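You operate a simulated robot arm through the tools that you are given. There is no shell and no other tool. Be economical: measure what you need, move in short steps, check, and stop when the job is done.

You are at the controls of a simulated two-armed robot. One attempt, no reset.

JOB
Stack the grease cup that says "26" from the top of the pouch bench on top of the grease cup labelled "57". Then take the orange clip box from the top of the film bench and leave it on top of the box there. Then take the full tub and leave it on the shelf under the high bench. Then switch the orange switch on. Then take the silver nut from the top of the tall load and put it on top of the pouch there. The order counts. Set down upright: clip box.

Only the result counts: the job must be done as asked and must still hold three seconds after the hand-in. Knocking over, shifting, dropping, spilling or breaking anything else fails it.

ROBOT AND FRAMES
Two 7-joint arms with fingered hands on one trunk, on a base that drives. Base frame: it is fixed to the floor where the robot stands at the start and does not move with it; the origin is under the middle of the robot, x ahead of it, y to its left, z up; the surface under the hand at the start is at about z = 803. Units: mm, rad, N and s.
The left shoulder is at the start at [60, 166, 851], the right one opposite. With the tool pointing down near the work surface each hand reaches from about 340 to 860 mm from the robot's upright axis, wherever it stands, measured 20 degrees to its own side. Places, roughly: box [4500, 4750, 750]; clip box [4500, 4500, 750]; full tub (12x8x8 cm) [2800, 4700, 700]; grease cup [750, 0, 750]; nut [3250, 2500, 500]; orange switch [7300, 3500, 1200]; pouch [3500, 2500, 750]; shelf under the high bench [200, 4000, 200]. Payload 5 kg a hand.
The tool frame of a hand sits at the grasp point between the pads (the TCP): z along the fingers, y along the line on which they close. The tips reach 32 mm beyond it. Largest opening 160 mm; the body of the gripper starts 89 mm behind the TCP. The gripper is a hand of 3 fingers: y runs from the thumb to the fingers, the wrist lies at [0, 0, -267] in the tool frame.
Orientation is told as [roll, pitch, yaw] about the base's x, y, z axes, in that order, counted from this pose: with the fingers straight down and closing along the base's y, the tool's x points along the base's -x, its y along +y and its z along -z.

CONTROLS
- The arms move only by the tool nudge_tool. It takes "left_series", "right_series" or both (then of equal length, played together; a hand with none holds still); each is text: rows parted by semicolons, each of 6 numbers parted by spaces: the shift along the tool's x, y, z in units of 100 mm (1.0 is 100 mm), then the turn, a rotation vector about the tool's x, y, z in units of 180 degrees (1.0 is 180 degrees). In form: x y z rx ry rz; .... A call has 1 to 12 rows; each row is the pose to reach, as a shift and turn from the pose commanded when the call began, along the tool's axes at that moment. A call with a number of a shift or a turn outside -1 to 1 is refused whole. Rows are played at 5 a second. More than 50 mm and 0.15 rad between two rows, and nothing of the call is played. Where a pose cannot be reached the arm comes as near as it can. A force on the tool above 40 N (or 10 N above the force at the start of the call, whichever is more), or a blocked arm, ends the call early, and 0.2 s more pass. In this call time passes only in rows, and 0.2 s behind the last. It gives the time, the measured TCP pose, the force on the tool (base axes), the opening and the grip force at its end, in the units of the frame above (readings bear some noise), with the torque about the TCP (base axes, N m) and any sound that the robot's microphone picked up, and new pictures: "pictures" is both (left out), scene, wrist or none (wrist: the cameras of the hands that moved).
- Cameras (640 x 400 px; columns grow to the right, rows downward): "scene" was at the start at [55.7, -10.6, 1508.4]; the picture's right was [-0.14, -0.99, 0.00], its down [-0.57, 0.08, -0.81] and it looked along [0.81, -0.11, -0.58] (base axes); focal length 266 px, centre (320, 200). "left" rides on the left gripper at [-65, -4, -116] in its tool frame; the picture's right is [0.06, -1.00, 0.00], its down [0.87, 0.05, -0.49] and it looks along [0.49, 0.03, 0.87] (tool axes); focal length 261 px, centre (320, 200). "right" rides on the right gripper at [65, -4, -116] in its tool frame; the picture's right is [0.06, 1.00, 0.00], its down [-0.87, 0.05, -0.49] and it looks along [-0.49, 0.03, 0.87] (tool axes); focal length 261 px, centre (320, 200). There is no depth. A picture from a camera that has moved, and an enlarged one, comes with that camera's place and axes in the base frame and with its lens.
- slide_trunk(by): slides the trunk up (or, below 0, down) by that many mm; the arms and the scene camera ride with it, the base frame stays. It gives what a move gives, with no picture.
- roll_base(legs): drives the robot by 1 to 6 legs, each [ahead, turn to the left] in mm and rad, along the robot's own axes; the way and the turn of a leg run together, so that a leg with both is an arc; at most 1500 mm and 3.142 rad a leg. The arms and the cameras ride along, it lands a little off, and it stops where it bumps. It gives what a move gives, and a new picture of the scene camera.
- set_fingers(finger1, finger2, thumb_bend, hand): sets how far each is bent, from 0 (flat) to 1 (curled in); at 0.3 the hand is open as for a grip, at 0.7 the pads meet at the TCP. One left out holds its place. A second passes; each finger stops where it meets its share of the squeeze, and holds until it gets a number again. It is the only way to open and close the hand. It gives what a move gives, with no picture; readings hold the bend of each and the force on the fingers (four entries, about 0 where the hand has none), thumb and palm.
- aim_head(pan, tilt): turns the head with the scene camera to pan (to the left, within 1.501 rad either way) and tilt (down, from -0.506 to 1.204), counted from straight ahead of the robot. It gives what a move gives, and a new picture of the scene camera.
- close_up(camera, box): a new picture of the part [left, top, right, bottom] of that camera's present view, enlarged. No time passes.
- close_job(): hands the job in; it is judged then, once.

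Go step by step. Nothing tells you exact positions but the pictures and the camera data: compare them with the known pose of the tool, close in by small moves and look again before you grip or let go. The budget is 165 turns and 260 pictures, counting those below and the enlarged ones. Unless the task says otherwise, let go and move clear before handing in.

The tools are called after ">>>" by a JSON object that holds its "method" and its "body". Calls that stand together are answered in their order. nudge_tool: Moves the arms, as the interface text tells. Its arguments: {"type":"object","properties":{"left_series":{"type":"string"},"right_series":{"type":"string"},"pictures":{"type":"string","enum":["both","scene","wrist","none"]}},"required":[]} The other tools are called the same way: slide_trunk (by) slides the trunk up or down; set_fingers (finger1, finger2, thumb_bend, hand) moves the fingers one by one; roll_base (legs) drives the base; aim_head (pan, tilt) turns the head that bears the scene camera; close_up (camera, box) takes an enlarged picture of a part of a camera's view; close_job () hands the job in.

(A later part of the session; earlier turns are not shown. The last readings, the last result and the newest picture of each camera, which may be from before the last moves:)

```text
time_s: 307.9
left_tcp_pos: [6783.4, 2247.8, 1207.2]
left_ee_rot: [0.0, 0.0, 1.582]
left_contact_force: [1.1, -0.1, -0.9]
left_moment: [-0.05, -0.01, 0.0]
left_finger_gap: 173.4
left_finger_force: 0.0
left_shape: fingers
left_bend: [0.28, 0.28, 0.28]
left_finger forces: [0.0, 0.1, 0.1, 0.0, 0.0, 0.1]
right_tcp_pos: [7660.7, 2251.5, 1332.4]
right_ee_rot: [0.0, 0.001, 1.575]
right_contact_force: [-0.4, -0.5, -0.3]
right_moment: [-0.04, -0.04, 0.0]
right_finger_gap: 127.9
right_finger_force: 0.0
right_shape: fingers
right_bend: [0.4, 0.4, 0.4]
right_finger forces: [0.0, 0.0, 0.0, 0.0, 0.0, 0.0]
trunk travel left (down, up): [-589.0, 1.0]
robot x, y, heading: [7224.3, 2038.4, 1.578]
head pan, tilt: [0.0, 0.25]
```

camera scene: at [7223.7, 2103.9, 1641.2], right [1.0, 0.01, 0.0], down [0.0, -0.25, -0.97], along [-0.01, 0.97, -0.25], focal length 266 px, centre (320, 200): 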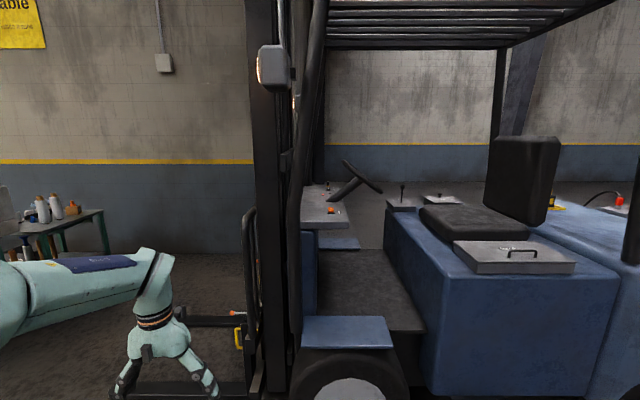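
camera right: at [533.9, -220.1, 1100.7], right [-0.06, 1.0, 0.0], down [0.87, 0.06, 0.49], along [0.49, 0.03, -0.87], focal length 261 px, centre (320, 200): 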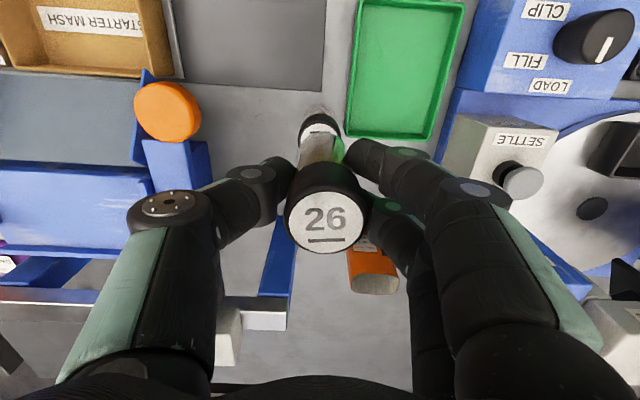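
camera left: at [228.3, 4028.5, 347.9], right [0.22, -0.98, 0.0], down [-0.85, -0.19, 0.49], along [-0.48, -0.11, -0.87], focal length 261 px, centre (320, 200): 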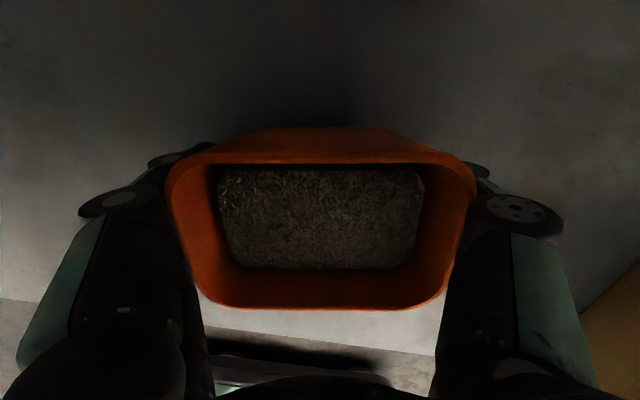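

Drive closer to about (7330, 2690), keeping heading north, and look at the switch again.

>>> {"method": "roll_base", "body": {"legs": [[0, -0.165], [660, 0], [0, 0.165]]}}

>>> {"method": "aim_head", "body": {"pan": 0.08, "tilt": 0.45}}

>>> {"method": "close_up", "body": {"camera": "scene", "box": [250, 140, 410, 240]}}

```text
time_s: 312.9
left_tcp_pos: [6886.9, 2899.9, 1207.6]
left_ee_rot: [-0.001, 0.001, 1.59]
left_contact_force: [0.0, 0.0, 0.3]
left_moment: [-0.01, -0.02, 0.03]
left_finger_gap: 173.4
left_finger_force: 0.0
left_shape: fingers
left_bend: [0.28, 0.28, 0.28]
left_finger forces: [0.0, 0.0, 0.0, 0.0, 0.0, 0.0]
right_tcp_pos: [7764.6, 2912.4, 1330.2]
right_ee_rot: [0.0, 0.001, 1.584]
right_contact_force: [0.4, -1.2, 0.4]
right_moment: [-0.04, 0.01, -0.01]
right_finger_gap: 127.9
right_finger_force: 0.1
right_shape: fingers
right_bend: [0.4, 0.4, 0.4]
right_finger forces: [0.1, 0.0, 0.0, 0.0, 0.0, 0.1]
trunk travel left (down, up): [-589.0, 1.0]
robot x, y, heading: [7329.0, 2695.7, 1.588]
head pan, tilt: [0.0, 0.25]
camera scene: at [7328.3, 2760.3, 1731.2], right [1.0, 0.01, 0.0], down [0.0, -0.25, -0.97], along [-0.01, 0.97, -0.25], focal length 266 px, centre (320, 200)
```

scene: 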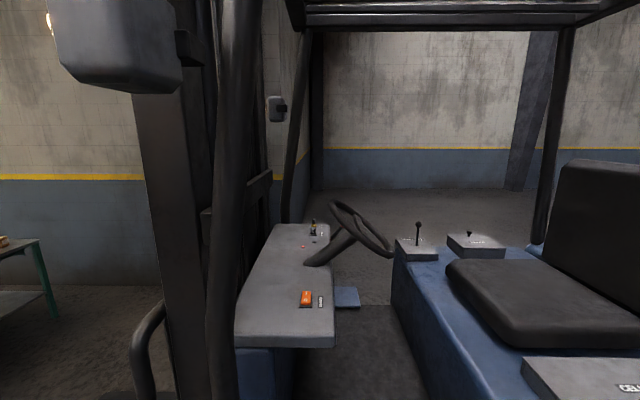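

```text
time_s: 313.6
left_tcp_pos: [6886.3, 2900.1, 1206.5]
left_ee_rot: [-0.001, -0.001, 1.59]
left_contact_force: [-0.3, 0.2, 0.4]
left_moment: [-0.02, 0.01, -0.01]
left_finger_gap: 173.4
left_finger_force: 0.0
left_shape: fingers
left_bend: [0.28, 0.28, 0.28]
left_finger forces: [0.0, 0.0, 0.0, 0.1, 0.0, 0.1]
right_tcp_pos: [7765.2, 2911.3, 1331.1]
right_ee_rot: [0.0, 0.001, 1.585]
right_contact_force: [-0.2, -0.5, -0.3]
right_moment: [0.0, -0.01, -0.01]
right_finger_gap: 128.0
right_finger_force: 0.0
right_shape: fingers
right_bend: [0.4, 0.4, 0.4]
right_finger forces: [0.1, 0.1, 0.0, 0.0, 0.1, 0.0]
trunk travel left (down, up): [-589.0, 1.0]
robot x, y, heading: [7332.8, 2693.5, 1.583]
head pan, tilt: [0.08, 0.45]
camera scene: at [7321.1, 2758.5, 1712.6], right [1.0, 0.09, 0.0], down [0.04, -0.43, -0.9], along [-0.08, 0.9, -0.43], focal length 266 px, centre (320, 200)
```

scene: 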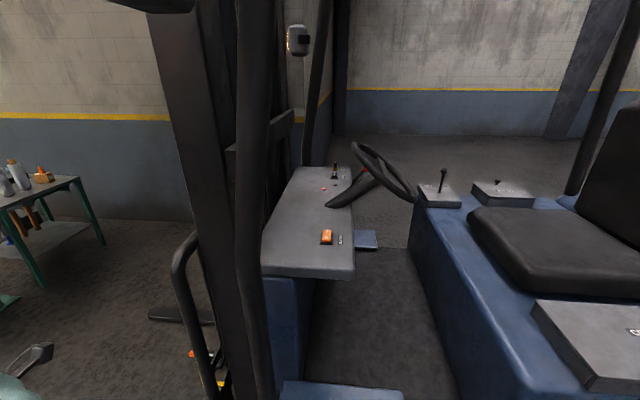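

```text
4.00 times, centred on (330, 190) of scene
camera zoom: at [7321.1, 2758.5, 1712.6], right [1.0, 0.09, 0.0], down [0.04, -0.43, -0.9], along [-0.08, 0.9, -0.43], focal length 1062 px, centre (280, 240)
```

zoom: 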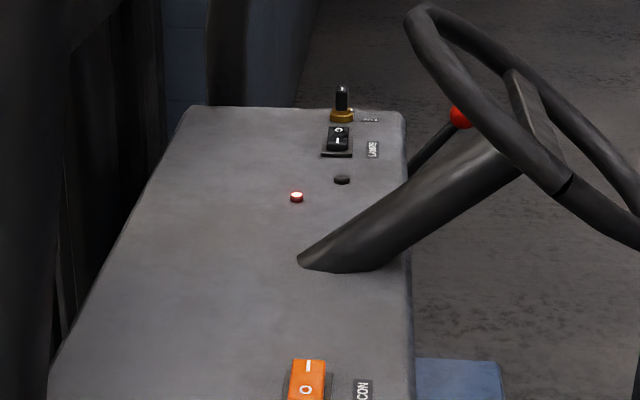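

Rocker ≈ (7275, 3508, 1217). Zoom on the rocker to see its shape.

>>> {"method": "close_up", "body": {"camera": "scene", "box": [305, 220, 355, 255]}}

```text
11.43 times, centred on (330, 238) of scene
camera zoom: at [7321.1, 2758.5, 1712.6], right [1.0, 0.09, 0.0], down [0.04, -0.43, -0.9], along [-0.08, 0.9, -0.43], focal length 3035 px, centre (206, -229)
```

zoom: 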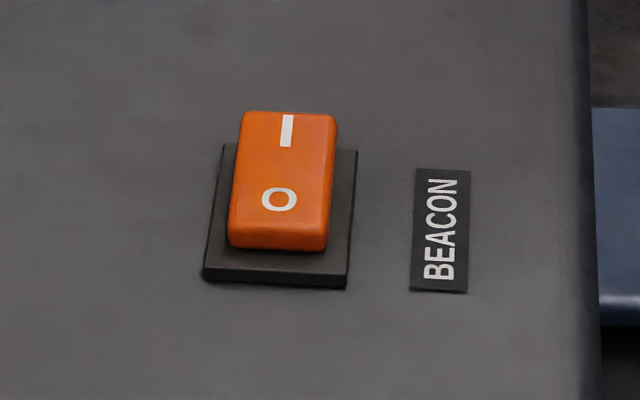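

The rocker's far "I" end stands raised at about (7277, 3532, 1228). I'll press it with the right thumb, hand tilted 45° forward. First shape the hand and move it in front of the opening.

>>> {"method": "set_fingers", "body": {"hand": "right", "finger1": 1.0, "finger2": 1.0, "thumb_bend": 0.6}}

>>> {"method": "nudge_tool", "body": {"right_series": "-0.15 0.35 -0.05 0 0 0; -0.3 0.7 -0.1 0 0 0; -0.5 1.0 -0.15 0 0 0", "pictures": "none"}}

>>> {"method": "nudge_tool", "body": {"right_series": "-0.15 0.35 -0.05 0 0 0; -0.3 0.7 -0.1 0 0 0; -0.5 1.0 -0.15 0 0 0", "pictures": "none"}}

>>> {"method": "nudge_tool", "body": {"right_series": "-0.15 0.35 -0.05 0 0 0; -0.3 0.7 -0.1 0 0 0; -0.5 1.0 -0.15 0 0 0", "pictures": "both"}}

```text
time_s: 314.6
left_tcp_pos: [6885.2, 2899.6, 1207.4]
left_ee_rot: [-0.001, -0.001, 1.59]
left_contact_force: [0.0, -1.0, -1.0]
left_moment: [0.01, -0.01, 0.01]
left_finger_gap: 173.6
left_finger_force: 0.0
left_shape: fingers
left_bend: [0.28, 0.28, 0.28]
left_finger forces: [0.1, 0.1, 0.0, 0.0, 0.1, 0.0]
right_tcp_pos: [7764.5, 2911.8, 1331.2]
right_ee_rot: [-0.001, 0.001, 1.583]
right_contact_force: [0.1, 0.7, 0.8]
right_moment: [-0.01, -0.01, -0.03]
right_finger_gap: 50.7
right_finger_force: 0.1
right_shape: fingers
right_bend: [1.0, 1.0, 0.6]
right_finger forces: [0.0, 0.1, 0.0, 0.0, 0.0, 0.0]
trunk travel left (down, up): [-589.0, 1.0]
robot x, y, heading: [7331.5, 2695.7, 1.587]
head pan, tilt: [0.08, 0.45]
```

```text
time_s: 315.4
left_tcp_pos: [6885.7, 2901.3, 1207.7]
left_ee_rot: [-0.002, -0.002, 1.592]
left_contact_force: [-0.1, 0.2, -1.2]
left_moment: [-0.03, -0.04, -0.03]
left_finger_gap: 173.3
left_finger_force: 0.1
left_shape: fingers
left_bend: [0.28, 0.28, 0.28]
left_finger forces: [0.0, 0.1, 0.0, 0.0, 0.0, 0.0]
right_tcp_pos: [7664.6, 2960.8, 1346.6]
right_ee_rot: [0.0, 0.002, 1.582]
right_contact_force: [-1.4, 1.2, -0.1]
right_moment: [-0.01, -0.04, 0.01]
right_finger_gap: 50.7
right_finger_force: 0.1
right_shape: fingers
right_bend: [1.0, 1.0, 0.6]
right_finger forces: [0.0, 0.0, 0.0, 0.1, 0.0, 0.0]
trunk travel left (down, up): [-589.0, 1.0]
robot x, y, heading: [7333.9, 2696.5, 1.585]
head pan, tilt: [0.08, 0.45]
```

```text
time_s: 316.2
left_tcp_pos: [6885.0, 2901.5, 1206.6]
left_ee_rot: [-0.003, -0.001, 1.59]
left_contact_force: [0.4, 0.2, -1.1]
left_moment: [-0.03, -0.03, 0.04]
left_finger_gap: 173.5
left_finger_force: 0.0
left_shape: fingers
left_bend: [0.28, 0.28, 0.28]
left_finger forces: [0.0, 0.1, 0.0, 0.1, 0.0, 0.1]
right_tcp_pos: [7564.8, 3010.5, 1361.1]
right_ee_rot: [0.002, 0.001, 1.582]
right_contact_force: [-0.5, 1.3, 0.6]
right_moment: [-0.01, -0.06, 0.02]
right_finger_gap: 50.6
right_finger_force: 0.1
right_shape: fingers
right_bend: [1.0, 1.0, 0.6]
right_finger forces: [0.0, 0.0, 0.1, 0.0, 0.0, 0.0]
trunk travel left (down, up): [-589.0, 1.0]
robot x, y, heading: [7330.0, 2697.9, 1.585]
head pan, tilt: [0.08, 0.45]
```

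```text
time_s: 317.0
left_tcp_pos: [6884.7, 2902.3, 1206.4]
left_ee_rot: [-0.002, 0.0, 1.59]
left_contact_force: [0.1, 0.3, -0.4]
left_moment: [-0.04, -0.02, 0.0]
left_finger_gap: 173.3
left_finger_force: 0.1
left_shape: fingers
left_bend: [0.28, 0.28, 0.28]
left_finger forces: [0.0, 0.0, 0.0, 0.0, 0.1, 0.0]
right_tcp_pos: [7459.4, 3058.6, 1373.8]
right_ee_rot: [-0.002, 0.003, 1.582]
right_contact_force: [-0.2, 0.0, 0.2]
right_moment: [-0.07, -0.03, 0.0]
right_finger_gap: 50.7
right_finger_force: 0.0
right_shape: fingers
right_bend: [1.0, 1.0, 0.6]
right_finger forces: [0.1, 0.1, 0.0, 0.1, 0.1, 0.0]
trunk travel left (down, up): [-589.0, 1.0]
robot x, y, heading: [7328.3, 2691.3, 1.585]
head pan, tilt: [0.08, 0.45]
camera scene: at [7319.3, 2760.5, 1712.4], right [1.0, 0.09, 0.0], down [0.04, -0.43, -0.9], along [-0.08, 0.9, -0.44], focal length 266 px, centre (320, 200)
camera right: at [7464.3, 2993.5, 1489.7], right [-1.0, -0.07, 0.0], down [-0.07, 0.87, 0.49], along [-0.04, 0.49, -0.87], focal length 261 px, centre (320, 200)
```

scene: 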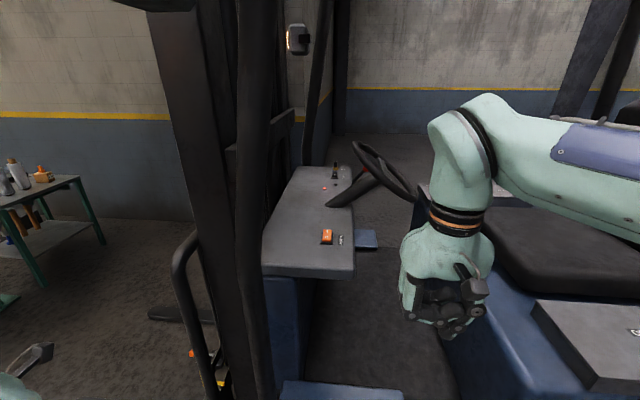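
right: 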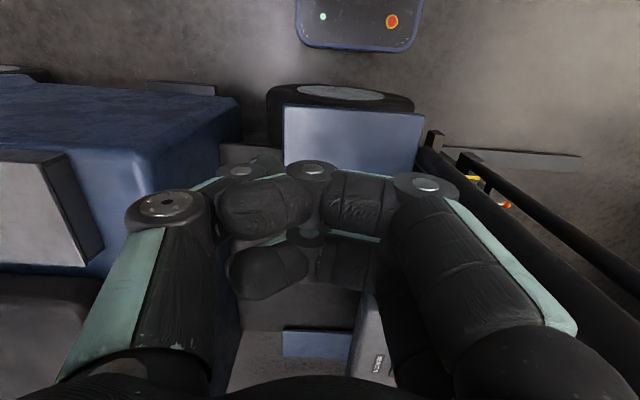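

>>> {"method": "close_up", "body": {"camera": "right", "box": [100, 120, 480, 340]}}

>>> {"method": "close_up", "body": {"camera": "scene", "box": [380, 200, 520, 360]}}

```text
1.68 times, centred on (290, 230) of right
camera zoom: at [7464.3, 2993.5, 1489.7], right [-1.0, -0.07, 0.0], down [-0.07, 0.87, 0.49], along [-0.04, 0.49, -0.87], focal length 439 px, centre (370, 150)
```

zoom: 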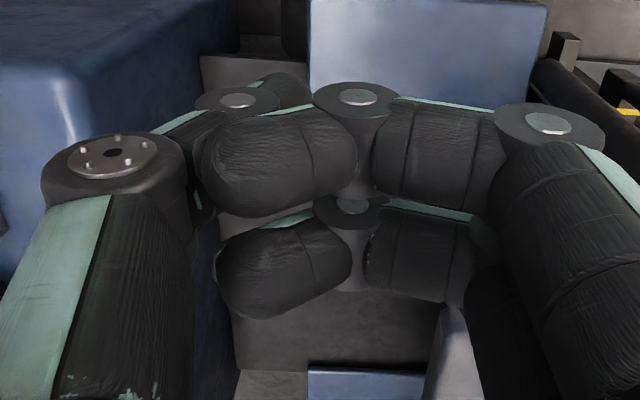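

```text
2.50 times, centred on (450, 280) of scene
camera zoom: at [7319.3, 2760.5, 1712.4], right [1.0, 0.09, 0.0], down [0.04, -0.43, -0.9], along [-0.08, 0.9, -0.44], focal length 664 px, centre (-5, 0)
```

zoom: 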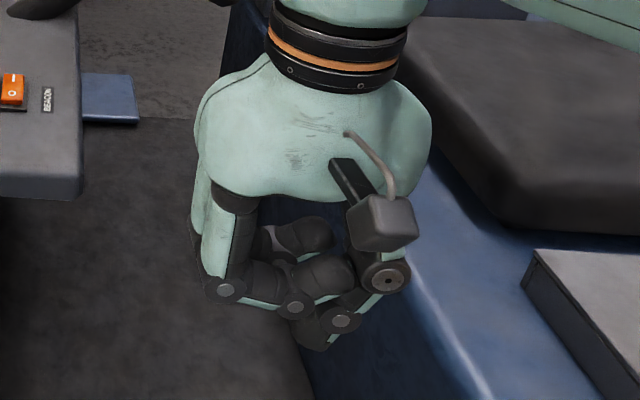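

Thumb is only slightly lower than the curled fingers. A better choice is the finger on the lower side after tilting; test which one is finger 1.

>>> {"method": "set_fingers", "body": {"hand": "right", "finger1": 0.58, "finger2": 1.0, "thumb_bend": 0.9}}

>>> {"method": "close_up", "body": {"camera": "right", "box": [100, 120, 480, 340]}}

>>> {"method": "close_up", "body": {"camera": "scene", "box": [380, 200, 520, 360]}}

```text
time_s: 318.0
left_tcp_pos: [6887.3, 2899.9, 1207.9]
left_ee_rot: [0.0, -0.001, 1.588]
left_contact_force: [-0.1, 0.6, 0.1]
left_moment: [0.0, 0.0, -0.01]
left_finger_gap: 173.2
left_finger_force: 0.0
left_shape: fingers
left_bend: [0.28, 0.28, 0.28]
left_finger forces: [0.0, 0.0, 0.1, 0.0, 0.0, 0.0]
right_tcp_pos: [7461.8, 3057.0, 1373.4]
right_ee_rot: [0.0, 0.0, 1.583]
right_contact_force: [-0.1, -0.6, -0.3]
right_moment: [0.01, 0.0, 0.0]
right_finger_gap: 23.0
right_finger_force: 0.0
right_shape: fingers
right_bend: [1.0, 1.0, 0.84]
right_finger forces: [0.1, 0.0, 0.0, 0.1, 0.0, 0.0]
trunk travel left (down, up): [-589.0, 1.0]
robot x, y, heading: [7327.1, 2694.9, 1.582]
head pan, tilt: [0.08, 0.45]
```

```text
1.68 times, centred on (290, 230) of right
camera zoom: at [7466.3, 2991.4, 1490.0], right [-1.0, -0.08, 0.0], down [-0.07, 0.87, 0.49], along [-0.04, 0.49, -0.87], focal length 439 px, centre (370, 150)
```

zoom: 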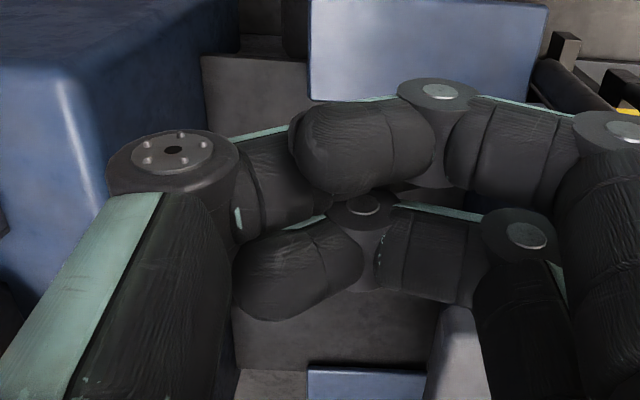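

```text
2.50 times, centred on (450, 280) of scene
camera zoom: at [7321.1, 2758.4, 1712.6], right [1.0, 0.09, 0.0], down [0.04, -0.43, -0.9], along [-0.08, 0.9, -0.44], focal length 664 px, centre (-5, 0)
```

zoom: 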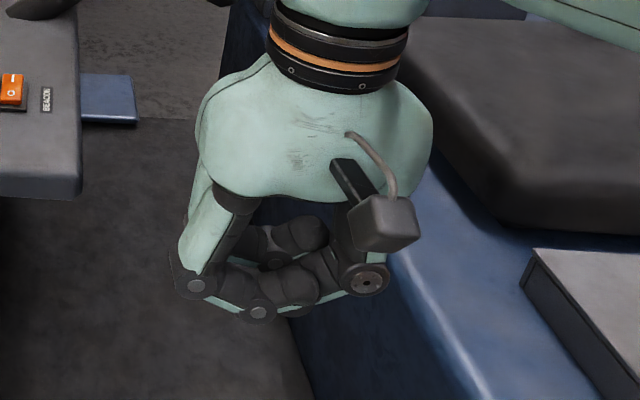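

Fingers got in each other's way. Open the thumb first, then extend finger 1 and later fold the thumb.

>>> {"method": "set_fingers", "body": {"hand": "right", "finger1": 0.5, "finger2": 1.0, "thumb_bend": 0.3}}

>>> {"method": "set_fingers", "body": {"hand": "right", "finger1": 0.6, "finger2": 1.0, "thumb_bend": 0.1}}

>>> {"method": "close_up", "body": {"camera": "right", "box": [0, 80, 640, 400]}}

>>> {"method": "close_up", "body": {"camera": "scene", "box": [380, 200, 520, 360]}}

```text
time_s: 319.0
left_tcp_pos: [6887.2, 2900.5, 1207.5]
left_ee_rot: [0.0, 0.0, 1.59]
left_contact_force: [-0.7, 0.1, 0.1]
left_moment: [-0.03, 0.0, 0.04]
left_finger_gap: 173.1
left_finger_force: 0.2
left_shape: fingers
left_bend: [0.28, 0.28, 0.28]
left_finger forces: [0.1, 0.0, 0.0, 0.0, 0.1, 0.0]
right_tcp_pos: [7460.5, 3056.6, 1373.9]
right_ee_rot: [0.0, 0.0, 1.583]
right_contact_force: [0.2, 0.9, -0.3]
right_moment: [0.05, -0.02, 0.03]
right_finger_gap: 127.2
right_finger_force: 0.1
right_shape: fingers
right_bend: [0.5, 1.0, 0.3]
right_finger forces: [0.0, 0.0, 0.0, 0.0, 0.0, 0.0]
trunk travel left (down, up): [-589.0, 1.0]
robot x, y, heading: [7331.4, 2697.5, 1.587]
head pan, tilt: [0.08, 0.45]
```

```text
time_s: 320.0
left_tcp_pos: [6886.2, 2900.0, 1207.9]
left_ee_rot: [-0.001, 0.0, 1.589]
left_contact_force: [0.6, 0.5, 0.0]
left_moment: [-0.01, 0.04, 0.02]
left_finger_gap: 173.5
left_finger_force: 0.2
left_shape: fingers
left_bend: [0.28, 0.28, 0.28]
left_finger forces: [0.0, 0.0, 0.1, 0.0, 0.0, 0.1]
right_tcp_pos: [7460.2, 3056.0, 1374.3]
right_ee_rot: [0.001, 0.002, 1.582]
right_contact_force: [-0.1, 0.5, 1.2]
right_moment: [0.01, 0.04, -0.01]
right_finger_gap: 127.0
right_finger_force: 0.0
right_shape: fingers
right_bend: [0.6, 1.0, 0.1]
right_finger forces: [0.1, 0.1, 0.0, 0.0, 0.0, 0.0]
trunk travel left (down, up): [-589.0, 1.0]
robot x, y, heading: [7329.1, 2698.9, 1.586]
head pan, tilt: [0.08, 0.45]
```

```text
1.00 times, centred on (320, 240) of right (not enlarged: the box is as wide or as high as the picture)
camera zoom: at [7466.1, 2991.5, 1490.0], right [-1.0, -0.08, 0.0], down [-0.07, 0.87, 0.49], along [-0.04, 0.49, -0.87], focal length 261 px, centre (320, 160)
```

zoom: 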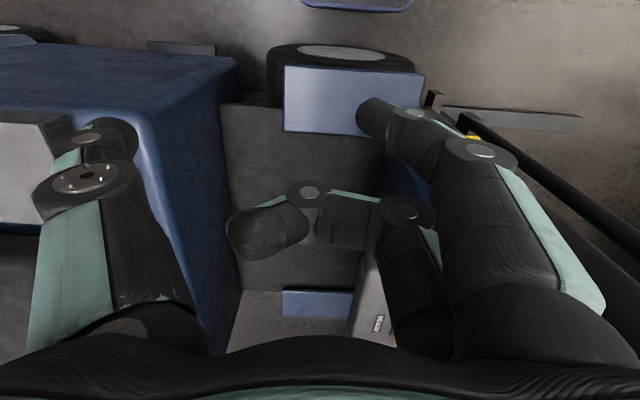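

```text
2.50 times, centred on (450, 280) of scene
camera zoom: at [7320.9, 2758.6, 1712.6], right [1.0, 0.09, 0.0], down [0.04, -0.43, -0.9], along [-0.08, 0.9, -0.44], focal length 664 px, centre (-5, 0)
```

zoom: 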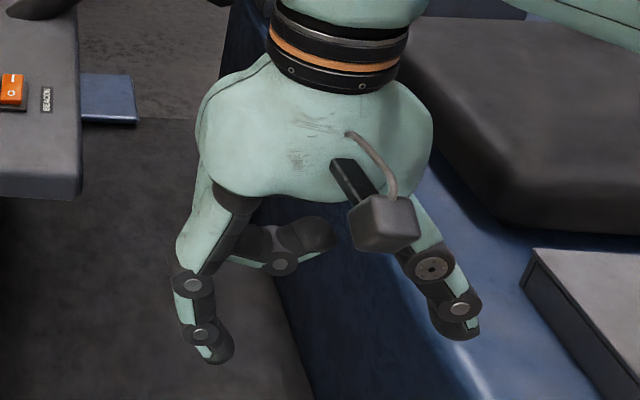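

Finger 1 alone is extended (tip at about tool (14, 28, 30)). Now move forward while tilting the hand.

>>> {"method": "nudge_tool", "body": {"right_series": "-0.3 0.2 -0.05 0 -0.03 0; -0.6 0.4 -0.1 0 -0.06 0; -0.85 0.6 -0.1 0 -0.09 0; -1.0 0.8 -0.1 0 -0.125 0", "pictures": "none"}}

```text
time_s: 321.0
left_tcp_pos: [6886.7, 2899.4, 1206.8]
left_ee_rot: [-0.003, 0.0, 1.59]
left_contact_force: [-0.6, -0.8, 0.4]
left_moment: [-0.01, 0.0, -0.01]
left_finger_gap: 173.2
left_finger_force: 0.0
left_shape: fingers
left_bend: [0.28, 0.28, 0.28]
left_finger forces: [0.0, 0.2, 0.0, 0.0, 0.0, 0.0]
right_tcp_pos: [7381.1, 3158.4, 1385.8]
right_ee_rot: [0.0, -0.394, 1.585]
right_contact_force: [0.3, -0.2, 0.2]
right_moment: [0.01, -0.03, 0.01]
right_finger_gap: 126.7
right_finger_force: 0.0
right_shape: fingers
right_bend: [0.6, 1.0, 0.1]
right_finger forces: [0.0, 0.1, 0.0, 0.0, 0.0, 0.0]
trunk travel left (down, up): [-589.0, 1.0]
robot x, y, heading: [7329.7, 2696.8, 1.584]
head pan, tilt: [0.08, 0.45]
```

>>> {"method": "nudge_tool", "body": {"right_series": "-0.22 0.1 0.12 0 -0.03 0; -0.44 0.2 0.24 0 -0.06 0; -0.66 0.3 0.36 0 -0.09 0; -0.88 0.41 0.48 0 -0.125 0", "pictures": "both"}}

```text
time_s: 322.0
left_tcp_pos: [6887.9, 2901.0, 1206.8]
left_ee_rot: [0.0, 0.001, 1.591]
left_contact_force: [0.3, -0.8, 0.4]
left_moment: [-0.02, 0.0, -0.03]
left_finger_gap: 173.2
left_finger_force: 0.1
left_shape: fingers
left_bend: [0.28, 0.28, 0.28]
left_finger forces: [0.0, 0.1, 0.0, 0.0, 0.1, 0.0]
right_tcp_pos: [7338.0, 3259.0, 1374.8]
right_ee_rot: [0.003, -0.785, 1.583]
right_contact_force: [-0.5, -0.4, -0.4]
right_moment: [-0.02, 0.0, 0.04]
right_finger_gap: 126.7
right_finger_force: 0.1
right_shape: fingers
right_bend: [0.6, 1.0, 0.1]
right_finger forces: [0.1, 0.0, 0.0, 0.0, 0.0, 0.1]
trunk travel left (down, up): [-589.0, 1.0]
robot x, y, heading: [7332.3, 2699.0, 1.578]
head pan, tilt: [0.08, 0.45]
camera scene: at [7320.6, 2758.9, 1712.6], right [1.0, 0.09, 0.0], down [0.04, -0.43, -0.9], along [-0.08, 0.9, -0.44], focal length 266 px, centre (320, 200)
camera right: at [7343.9, 3131.1, 1410.5], right [-1.0, -0.06, -0.04], down [-0.06, 0.27, 0.96], along [-0.04, 0.96, -0.27], focal length 261 px, centre (320, 200)
```

scene: 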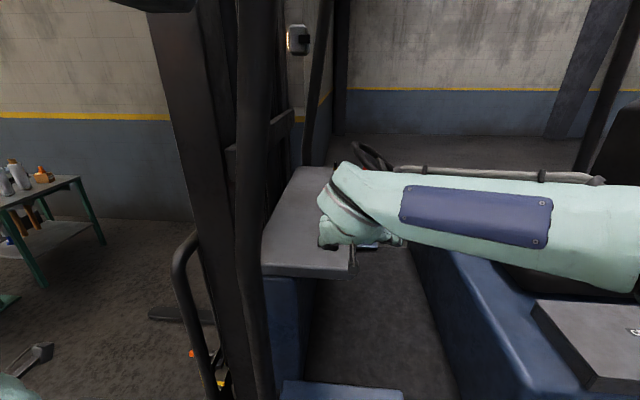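
right: 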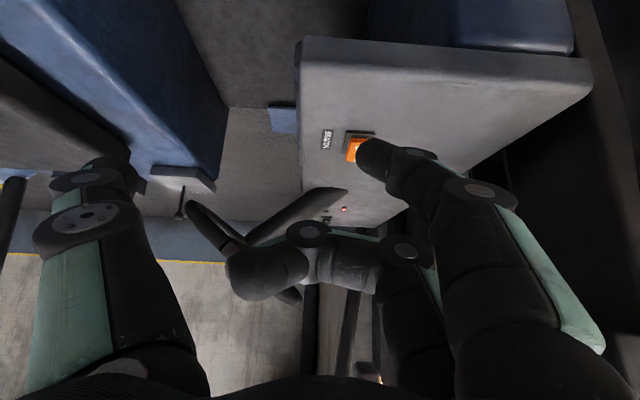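

The view lines up: rocker at ≈(7276, 3508, 1215), finger tip heading right at it. Advance.

>>> {"method": "nudge_tool", "body": {"right_series": "-0.16 0.05 0.3 0 0 0; -0.33 0.1 0.6 0 0 0; -0.5 0.15 0.9 0 0 0", "pictures": "none"}}

>>> {"method": "nudge_tool", "body": {"right_series": "-0.2 0.05 0.3 0 0 0; -0.4 0.1 0.6 0 0 0; -0.55 0.15 0.8 0 0 0", "pictures": "both"}}

```text
time_s: 322.8
left_tcp_pos: [6885.8, 2902.5, 1206.4]
left_ee_rot: [-0.001, 0.001, 1.59]
left_contact_force: [-0.5, -0.1, 0.6]
left_moment: [-0.09, 0.02, -0.02]
left_finger_gap: 173.6
left_finger_force: 0.1
left_shape: fingers
left_bend: [0.28, 0.28, 0.28]
left_finger forces: [0.0, 0.0, 0.0, 0.0, 0.0, 0.1]
right_tcp_pos: [7321.7, 3356.2, 1345.5]
right_ee_rot: [0.001, -0.783, 1.582]
right_contact_force: [-0.4, 0.7, 0.1]
right_moment: [-0.04, 0.02, 0.01]
right_finger_gap: 126.9
right_finger_force: 0.1
right_shape: fingers
right_bend: [0.6, 1.0, 0.1]
right_finger forces: [0.0, 0.0, 0.0, 0.0, 0.0, 0.0]
trunk travel left (down, up): [-589.0, 1.0]
robot x, y, heading: [7330.0, 2696.9, 1.583]
head pan, tilt: [0.08, 0.45]
```

```text
time_s: 323.6
left_tcp_pos: [6885.5, 2901.9, 1206.1]
left_ee_rot: [-0.001, -0.001, 1.591]
left_contact_force: [-0.9, -0.7, -0.1]
left_moment: [-0.06, -0.01, -0.02]
left_finger_gap: 173.1
left_finger_force: 0.1
left_shape: fingers
left_bend: [0.28, 0.28, 0.28]
left_finger forces: [0.0, 0.0, 0.0, 0.0, 0.1, 0.1]
right_tcp_pos: [7306.3, 3453.2, 1326.8]
right_ee_rot: [0.0, -0.783, 1.584]
right_contact_force: [1.1, 0.5, 0.4]
right_moment: [-0.02, -0.03, -0.03]
right_finger_gap: 127.0
right_finger_force: 0.1
right_shape: fingers
right_bend: [0.6, 1.0, 0.1]
right_finger forces: [0.1, 0.1, 0.0, 0.1, 0.1, 0.0]
trunk travel left (down, up): [-589.0, 1.0]
robot x, y, heading: [7332.0, 2696.1, 1.587]
head pan, tilt: [0.08, 0.45]
camera scene: at [7320.0, 2759.9, 1712.5], right [1.0, 0.09, 0.0], down [0.04, -0.43, -0.9], along [-0.08, 0.9, -0.44], focal length 266 px, centre (320, 200)
camera right: at [7312.2, 3326.1, 1362.2], right [-1.0, -0.06, -0.04], down [-0.06, 0.27, 0.96], along [-0.04, 0.96, -0.27], focal length 261 px, centre (320, 200)
```

scene: 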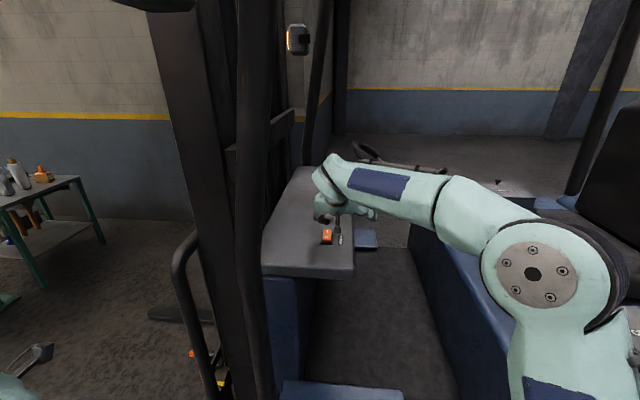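
right: 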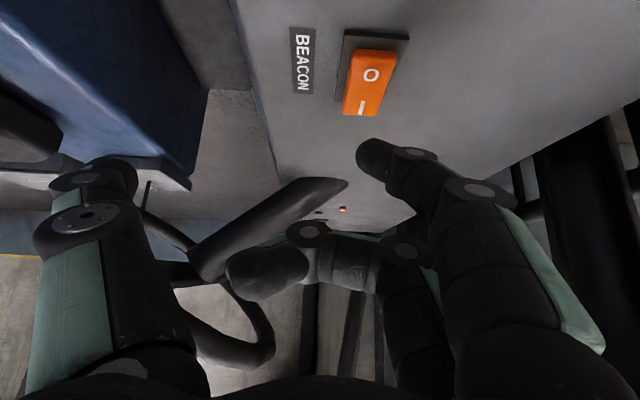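

Wrist-based triangulation puts the rocker's I end at ≈(7275, 3511, 1231). Move the tip to hover 15 mm above it.

>>> {"method": "nudge_tool", "body": {"right_series": "0 0.01 0.23 0 0 0; 0.01 0.02 0.46 0 0 0; 0.015 0.02 0.68 0 0 0", "pictures": "wrist"}}

>>> {"method": "close_up", "body": {"camera": "right", "box": [270, 0, 470, 220]}}

>>> {"method": "close_up", "body": {"camera": "scene", "box": [290, 190, 370, 260]}}

```text
time_s: 324.4
left_tcp_pos: [6885.3, 2900.3, 1206.8]
left_ee_rot: [-0.002, 0.0, 1.589]
left_contact_force: [0.8, -0.7, -0.3]
left_moment: [-0.03, -0.03, -0.04]
left_finger_gap: 173.3
left_finger_force: 0.0
left_shape: fingers
left_bend: [0.28, 0.28, 0.28]
left_finger forces: [0.0, 0.1, 0.0, 0.0, 0.0, 0.0]
right_tcp_pos: [7302.3, 3498.3, 1276.1]
right_ee_rot: [0.001, -0.783, 1.584]
right_contact_force: [0.2, -0.1, -0.1]
right_moment: [-0.01, 0.04, 0.02]
right_finger_gap: 126.6
right_finger_force: 0.2
right_shape: fingers
right_bend: [0.6, 1.0, 0.1]
right_finger forces: [0.0, 0.0, 0.1, 0.2, 0.0, 0.1]
trunk travel left (down, up): [-589.0, 1.0]
robot x, y, heading: [7328.9, 2698.1, 1.582]
head pan, tilt: [0.08, 0.45]
camera right: at [7308.8, 3371.4, 1312.9], right [-1.0, -0.06, -0.04], down [-0.06, 0.27, 0.96], along [-0.04, 0.96, -0.27], focal length 261 px, centre (320, 200)
```

right: 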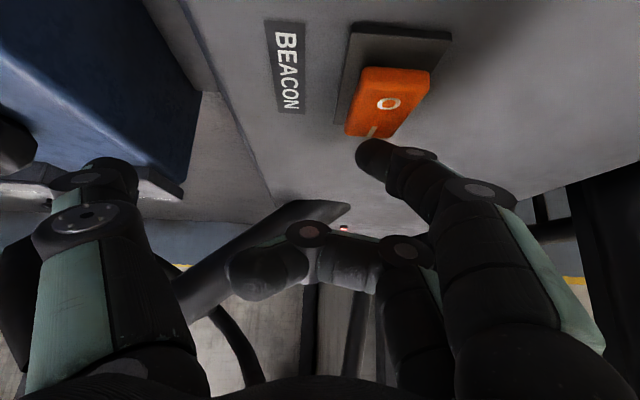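

```text
1.82 times, centred on (370, 110) of right
camera zoom: at [7308.8, 3371.4, 1312.9], right [-1.0, -0.06, -0.04], down [-0.06, 0.27, 0.96], along [-0.04, 0.96, -0.27], focal length 474 px, centre (229, 364)
```

zoom: 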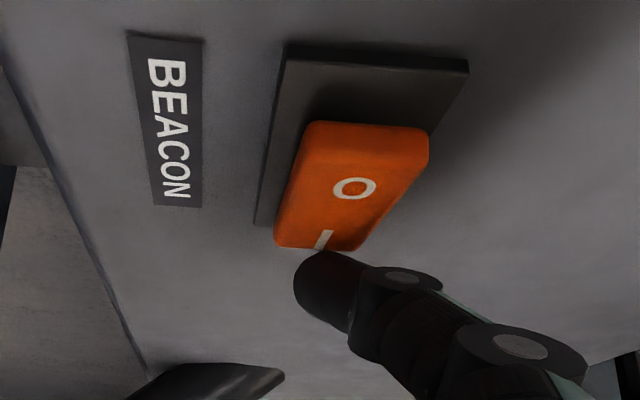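

```text
5.71 times, centred on (330, 225) of scene
camera zoom: at [7320.5, 2759.7, 1712.5], right [1.0, 0.09, 0.0], down [0.04, -0.43, -0.9], along [-0.08, 0.9, -0.44], focal length 1518 px, centre (263, 57)
```

zoom: 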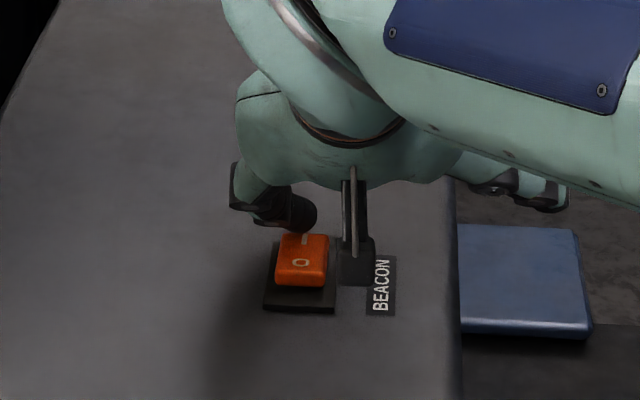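

Tip is right over the I end. Press down gradually.

>>> {"method": "nudge_tool", "body": {"right_series": "0.06 0 0.03 0 0 0; 0.11 0 0.07 0 0 0; 0.15 0 0.11 0 0 0", "pictures": "none"}}

>>> {"method": "close_up", "body": {"camera": "scene", "box": [300, 205, 350, 255]}}

```text
time_s: 325.2
left_tcp_pos: [6886.2, 2900.0, 1207.6]
left_ee_rot: [0.0, -0.002, 1.59]
left_contact_force: [-0.1, 0.1, 0.3]
left_moment: [0.0, -0.01, 0.01]
left_finger_gap: 173.3
left_finger_force: 0.2
left_shape: fingers
left_bend: [0.28, 0.28, 0.28]
left_finger forces: [0.1, 0.0, 0.1, 0.1, 0.0, 0.0]
right_tcp_pos: [7302.2, 3497.2, 1275.0]
right_ee_rot: [0.012, -0.806, 1.577]
right_contact_force: [0.5, -1.3, 6.5]
right_moment: [0.0, 0.22, 0.04]
right_finger_gap: 125.8
right_finger_force: 3.8
right_shape: fingers
right_bend: [0.61, 1.0, 0.1]
right_finger forces: [6.6, 0.0, 0.0, 0.0, 0.0, 0.0]
trunk travel left (down, up): [-589.0, 1.0]
robot x, y, heading: [7331.2, 2695.5, 1.587]
head pan, tilt: [0.08, 0.45]
stopped in row 3 (right hand): the force on the tool passed its limit at 44 N (the readings are from after the stop); the commanded pose is now the measured one
```

```text
8.00 times, centred on (325, 230) of scene
camera zoom: at [7320.7, 2758.2, 1712.3], right [1.0, 0.09, 0.0], down [0.04, -0.43, -0.9], along [-0.08, 0.9, -0.43], focal length 2125 px, centre (280, -40)
```

zoom: 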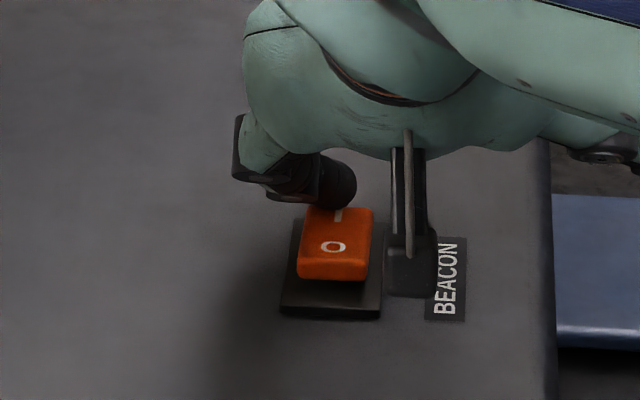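

>>> {"method": "close_up", "body": {"camera": "right", "box": [310, 20, 470, 180]}}

>>> {"method": "close_up", "body": {"camera": "scene", "box": [315, 225, 345, 250]}}

```text
2.50 times, centred on (390, 100) of right
camera zoom: at [7309.1, 3369.2, 1308.0], right [-1.0, -0.06, -0.04], down [-0.05, 0.25, 0.97], along [-0.05, 0.97, -0.25], focal length 652 px, centre (145, 450)
```

zoom: 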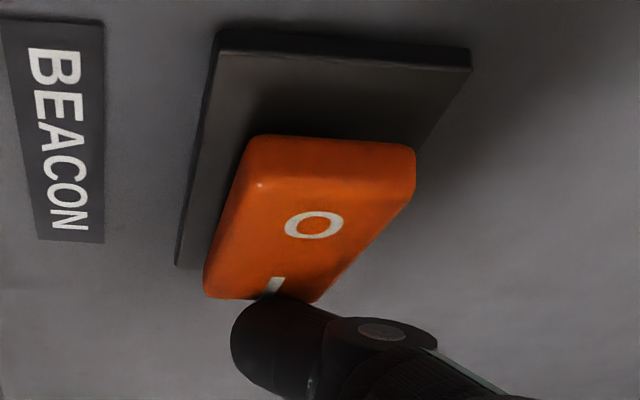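

```text
16.00 times, centred on (330, 238) of scene
camera zoom: at [7320.7, 2758.2, 1712.3], right [1.0, 0.09, 0.0], down [0.04, -0.43, -0.9], along [-0.08, 0.9, -0.43], focal length 4249 px, centre (160, -400)
```

zoom: 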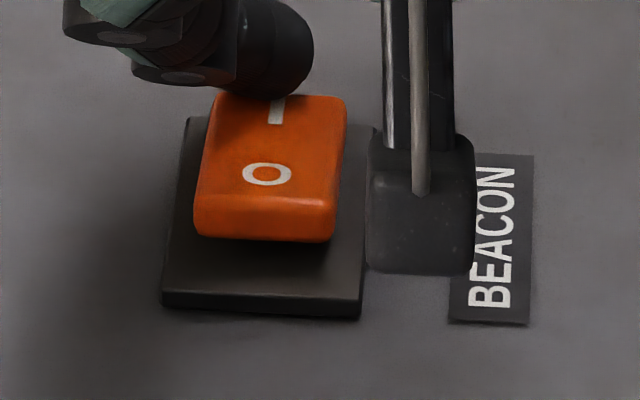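

The rocker appears tipped now (O end raised, I end down). Retract upward and check that it stays.

>>> {"method": "nudge_tool", "body": {"right_series": "-0.14 0 -0.14 0 0 0; -0.28 0 -0.28 0 0 0; -0.3 0 -0.6 0 0 0", "pictures": "wrist"}}

>>> {"method": "close_up", "body": {"camera": "scene", "box": [305, 220, 355, 255]}}

```text
time_s: 326.0
left_tcp_pos: [6886.4, 2898.8, 1206.4]
left_ee_rot: [0.0, -0.001, 1.591]
left_contact_force: [-0.5, 0.3, 0.0]
left_moment: [0.02, -0.03, 0.05]
left_finger_gap: 173.3
left_finger_force: 0.1
left_shape: fingers
left_bend: [0.28, 0.28, 0.28]
left_finger forces: [0.1, 0.1, 0.0, 0.0, 0.0, 0.0]
right_tcp_pos: [7304.0, 3475.4, 1336.9]
right_ee_rot: [0.009, -0.805, 1.58]
right_contact_force: [0.1, 0.4, 0.9]
right_moment: [0.01, -0.01, -0.01]
right_finger_gap: 126.8
right_finger_force: 0.1
right_shape: fingers
right_bend: [0.6, 1.0, 0.1]
right_finger forces: [0.0, 0.1, 0.0, 0.0, 0.0, 0.1]
trunk travel left (down, up): [-589.0, 1.0]
robot x, y, heading: [7330.6, 2694.7, 1.585]
head pan, tilt: [0.08, 0.45]
camera right: at [7310.1, 3347.5, 1370.2], right [-1.0, -0.06, -0.04], down [-0.05, 0.25, 0.97], along [-0.05, 0.97, -0.25], focal length 261 px, centre (320, 200)
```

right: 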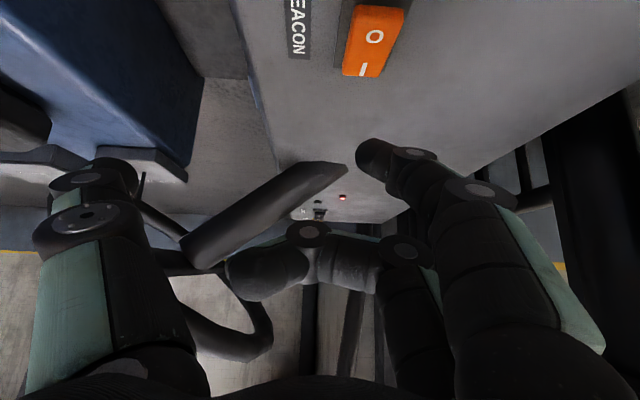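

```text
11.43 times, centred on (330, 238) of scene
camera zoom: at [7320.9, 2757.0, 1712.6], right [1.0, 0.09, 0.0], down [0.04, -0.43, -0.9], along [-0.08, 0.9, -0.43], focal length 3035 px, centre (206, -229)
```

zoom: 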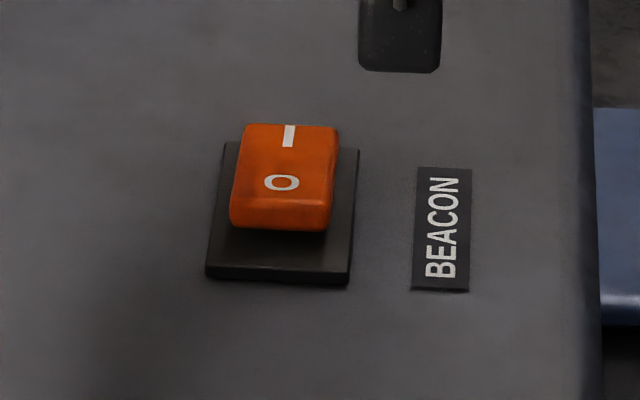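

The switch is on and stays. Back straight out of the forklift.

>>> {"method": "roll_base", "body": {"legs": [[-650, 0]]}}

```text
time_s: 329.6
left_tcp_pos: [6896.3, 2256.3, 1208.0]
left_ee_rot: [-0.002, -0.002, 1.599]
left_contact_force: [0.2, -0.7, -0.2]
left_moment: [0.01, -0.03, -0.01]
left_finger_gap: 173.4
left_finger_force: 0.1
left_shape: fingers
left_bend: [0.28, 0.28, 0.28]
left_finger forces: [0.0, 0.1, 0.1, 0.0, 0.0, 0.1]
right_tcp_pos: [7309.1, 2837.6, 1335.8]
right_ee_rot: [0.008, -0.803, 1.588]
right_contact_force: [0.1, -1.0, 1.3]
right_moment: [0.04, 0.02, 0.0]
right_finger_gap: 126.7
right_finger_force: 0.1
right_shape: fingers
right_bend: [0.6, 1.0, 0.1]
right_finger forces: [0.0, 0.0, 0.0, 0.1, 0.0, 0.0]
trunk travel left (down, up): [-589.0, 1.0]
robot x, y, heading: [7338.5, 2061.1, 1.594]
head pan, tilt: [0.08, 0.45]
camera scene: at [7331.7, 2119.0, 1712.6], right [0.99, 0.1, 0.0], down [0.04, -0.43, -0.9], along [-0.09, 0.9, -0.43], focal length 266 px, centre (320, 200)
```

scene: 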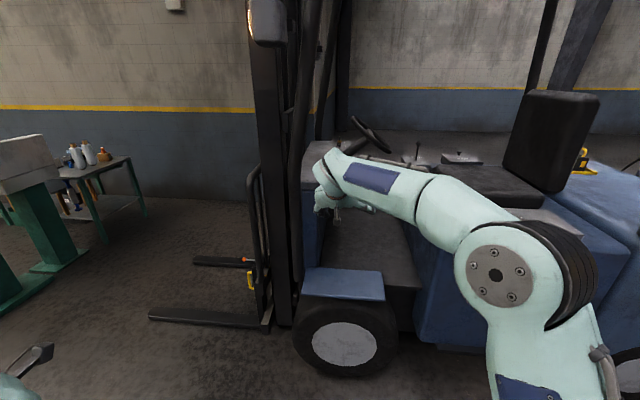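

Untilt the right hand and re-shape it, then drive toward the turntable.

>>> {"method": "nudge_tool", "body": {"right_series": "0 0 0 0 0.043 0; 0 0 0 0 0.086 0; 0 0 0 0 0.129 0; 0 0 0 0 0.172 0; 0 0 0 0 0.215 0; 0 0 0 0 0.255 0", "pictures": "none"}}

>>> {"method": "set_fingers", "body": {"hand": "right", "finger1": 0.4, "finger2": 0.4, "thumb_bend": 0.4}}

>>> {"method": "roll_base", "body": {"legs": [[0, 1.917], [985, 0], [985, 0]]}}

```text
time_s: 330.9
left_tcp_pos: [6904.7, 2257.2, 1211.6]
left_ee_rot: [0.006, -0.004, 1.598]
left_contact_force: [2.4, -1.1, 1.1]
left_moment: [0.06, 0.24, 0.03]
left_finger_gap: 172.8
left_finger_force: 0.1
left_shape: fingers
left_bend: [0.28, 0.28, 0.28]
left_finger forces: [0.1, 0.0, 0.0, 0.0, 0.0, 0.0]
right_tcp_pos: [7380.8, 2754.0, 1315.0]
right_ee_rot: [0.014, -0.061, 1.59]
right_contact_force: [0.9, -0.8, -0.9]
right_moment: [0.08, 0.24, 0.02]
right_finger_gap: 126.3
right_finger_force: 0.1
right_shape: fingers
right_bend: [0.6, 1.0, 0.1]
right_finger forces: [0.0, 0.0, 0.0, 0.1, 0.1, 0.1]
right hand out of reach, approached as far as the arm can: row 4, 5, 6
trunk travel left (down, up): [-589.0, 1.0]
robot x, y, heading: [7340.5, 2056.4, 1.592]
head pan, tilt: [0.08, 0.45]
```

```text
time_s: 331.9
left_tcp_pos: [6896.2, 2259.3, 1207.7]
left_ee_rot: [0.002, 0.0, 1.599]
left_contact_force: [0.0, 0.9, -0.2]
left_moment: [-0.03, -0.02, 0.03]
left_finger_gap: 173.1
left_finger_force: 0.1
left_shape: fingers
left_bend: [0.28, 0.28, 0.28]
left_finger forces: [0.0, 0.1, 0.0, 0.1, 0.0, 0.0]
right_tcp_pos: [7372.2, 2756.4, 1315.0]
right_ee_rot: [0.006, -0.057, 1.59]
right_contact_force: [0.1, -0.2, -0.8]
right_moment: [-0.01, 0.01, 0.0]
right_finger_gap: 127.7
right_finger_force: 0.1
right_shape: fingers
right_bend: [0.4, 0.4, 0.4]
right_finger forces: [0.0, 0.1, 0.0, 0.0, 0.1, 0.0]
trunk travel left (down, up): [-589.0, 1.0]
robot x, y, heading: [7343.9, 2057.8, 1.587]
head pan, tilt: [0.08, 0.45]
```

```text
time_s: 346.7
left_tcp_pos: [5446.7, 854.9, 1207.1]
left_ee_rot: [-0.002, -0.002, -2.758]
left_contact_force: [-0.2, -0.6, 0.4]
left_moment: [0.01, 0.0, 0.03]
left_finger_gap: 173.0
left_finger_force: 0.1
left_shape: fingers
left_bend: [0.28, 0.28, 0.28]
left_finger forces: [0.0, 0.0, 0.0, 0.0, 0.0, 0.0]
right_tcp_pos: [4813.5, 1127.5, 1314.2]
right_ee_rot: [0.004, -0.058, -2.763]
right_contact_force: [-0.9, 0.1, -0.5]
right_moment: [0.01, -0.01, 0.01]
right_finger_gap: 128.0
right_finger_force: 0.0
right_shape: fingers
right_bend: [0.4, 0.4, 0.4]
right_finger forces: [0.0, 0.1, 0.0, 0.0, 0.0, 0.0]
trunk travel left (down, up): [-589.0, 1.0]
robot x, y, heading: [5480.0, 1340.6, -2.763]
head pan, tilt: [0.08, 0.45]
camera scene: at [5423.3, 1315.5, 1712.5], right [-0.44, 0.9, 0.0], down [0.39, 0.19, -0.9], along [-0.81, -0.4, -0.44], focal length 266 px, centre (320, 200)
```

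scene: 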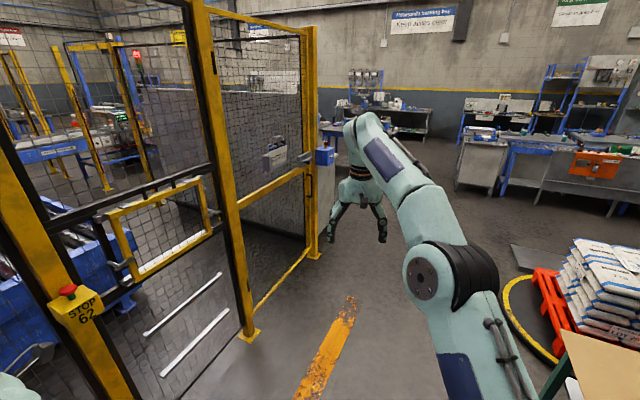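

Look right at the turntable stack and the plywood table.

>>> {"method": "aim_head", "body": {"pan": -0.75, "tilt": 0.5}}

>>> {"method": "close_up", "body": {"camera": "scene", "box": [160, 140, 400, 300]}}

```text
time_s: 347.8
left_tcp_pos: [5447.5, 855.1, 1207.2]
left_ee_rot: [0.0, -0.002, -2.758]
left_contact_force: [0.6, 0.8, -0.3]
left_moment: [0.0, 0.01, -0.03]
left_finger_gap: 173.3
left_finger_force: 0.0
left_shape: fingers
left_bend: [0.28, 0.28, 0.28]
left_finger forces: [0.0, 0.0, 0.0, 0.0, 0.0, 0.0]
right_tcp_pos: [4814.3, 1127.8, 1314.2]
right_ee_rot: [0.005, -0.058, -2.763]
right_contact_force: [-0.7, 0.3, -0.5]
right_moment: [0.01, -0.01, -0.03]
right_finger_gap: 128.1
right_finger_force: 0.0
right_shape: fingers
right_bend: [0.4, 0.4, 0.4]
right_finger forces: [0.1, 0.1, 0.1, 0.0, 0.1, 0.0]
trunk travel left (down, up): [-589.0, 1.0]
robot x, y, heading: [5478.1, 1344.7, -2.766]
head pan, tilt: [-0.75, 0.499]
camera scene: at [5421.5, 1389.5, 1708.1], right [0.36, 0.93, 0.0], down [0.45, -0.17, -0.88], along [-0.82, 0.32, -0.48], focal length 266 px, centre (320, 200)
```

scene: 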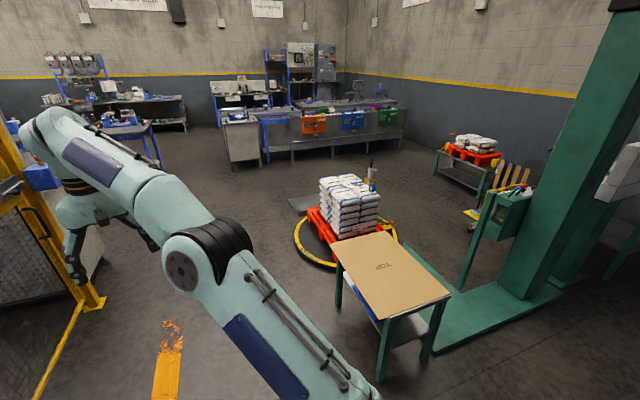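

```text
2.50 times, centred on (280, 220) of scene
camera zoom: at [5421.5, 1389.5, 1708.1], right [0.36, 0.93, 0.0], down [0.45, -0.17, -0.88], along [-0.82, 0.32, -0.48], focal length 664 px, centre (420, 150)
```

zoom: 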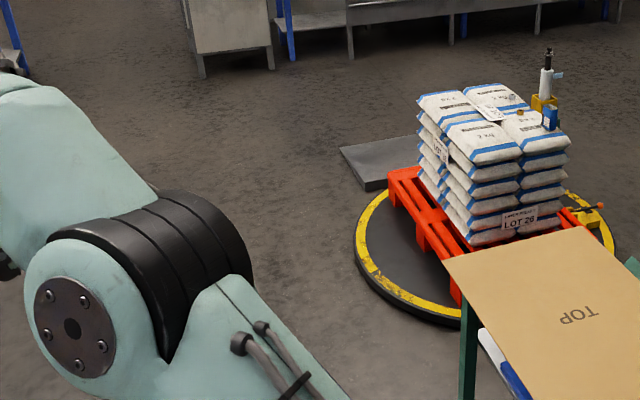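

>>> {"method": "close_up", "body": {"camera": "scene", "box": [315, 165, 385, 215]}}

```text
8.00 times, centred on (350, 190) of scene
camera zoom: at [5421.5, 1389.5, 1708.1], right [0.36, 0.93, 0.0], down [0.45, -0.17, -0.88], along [-0.82, 0.32, -0.48], focal length 2125 px, centre (80, 280)
```

zoom: 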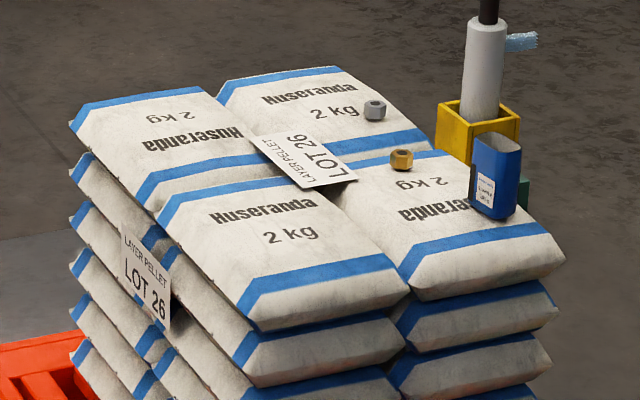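

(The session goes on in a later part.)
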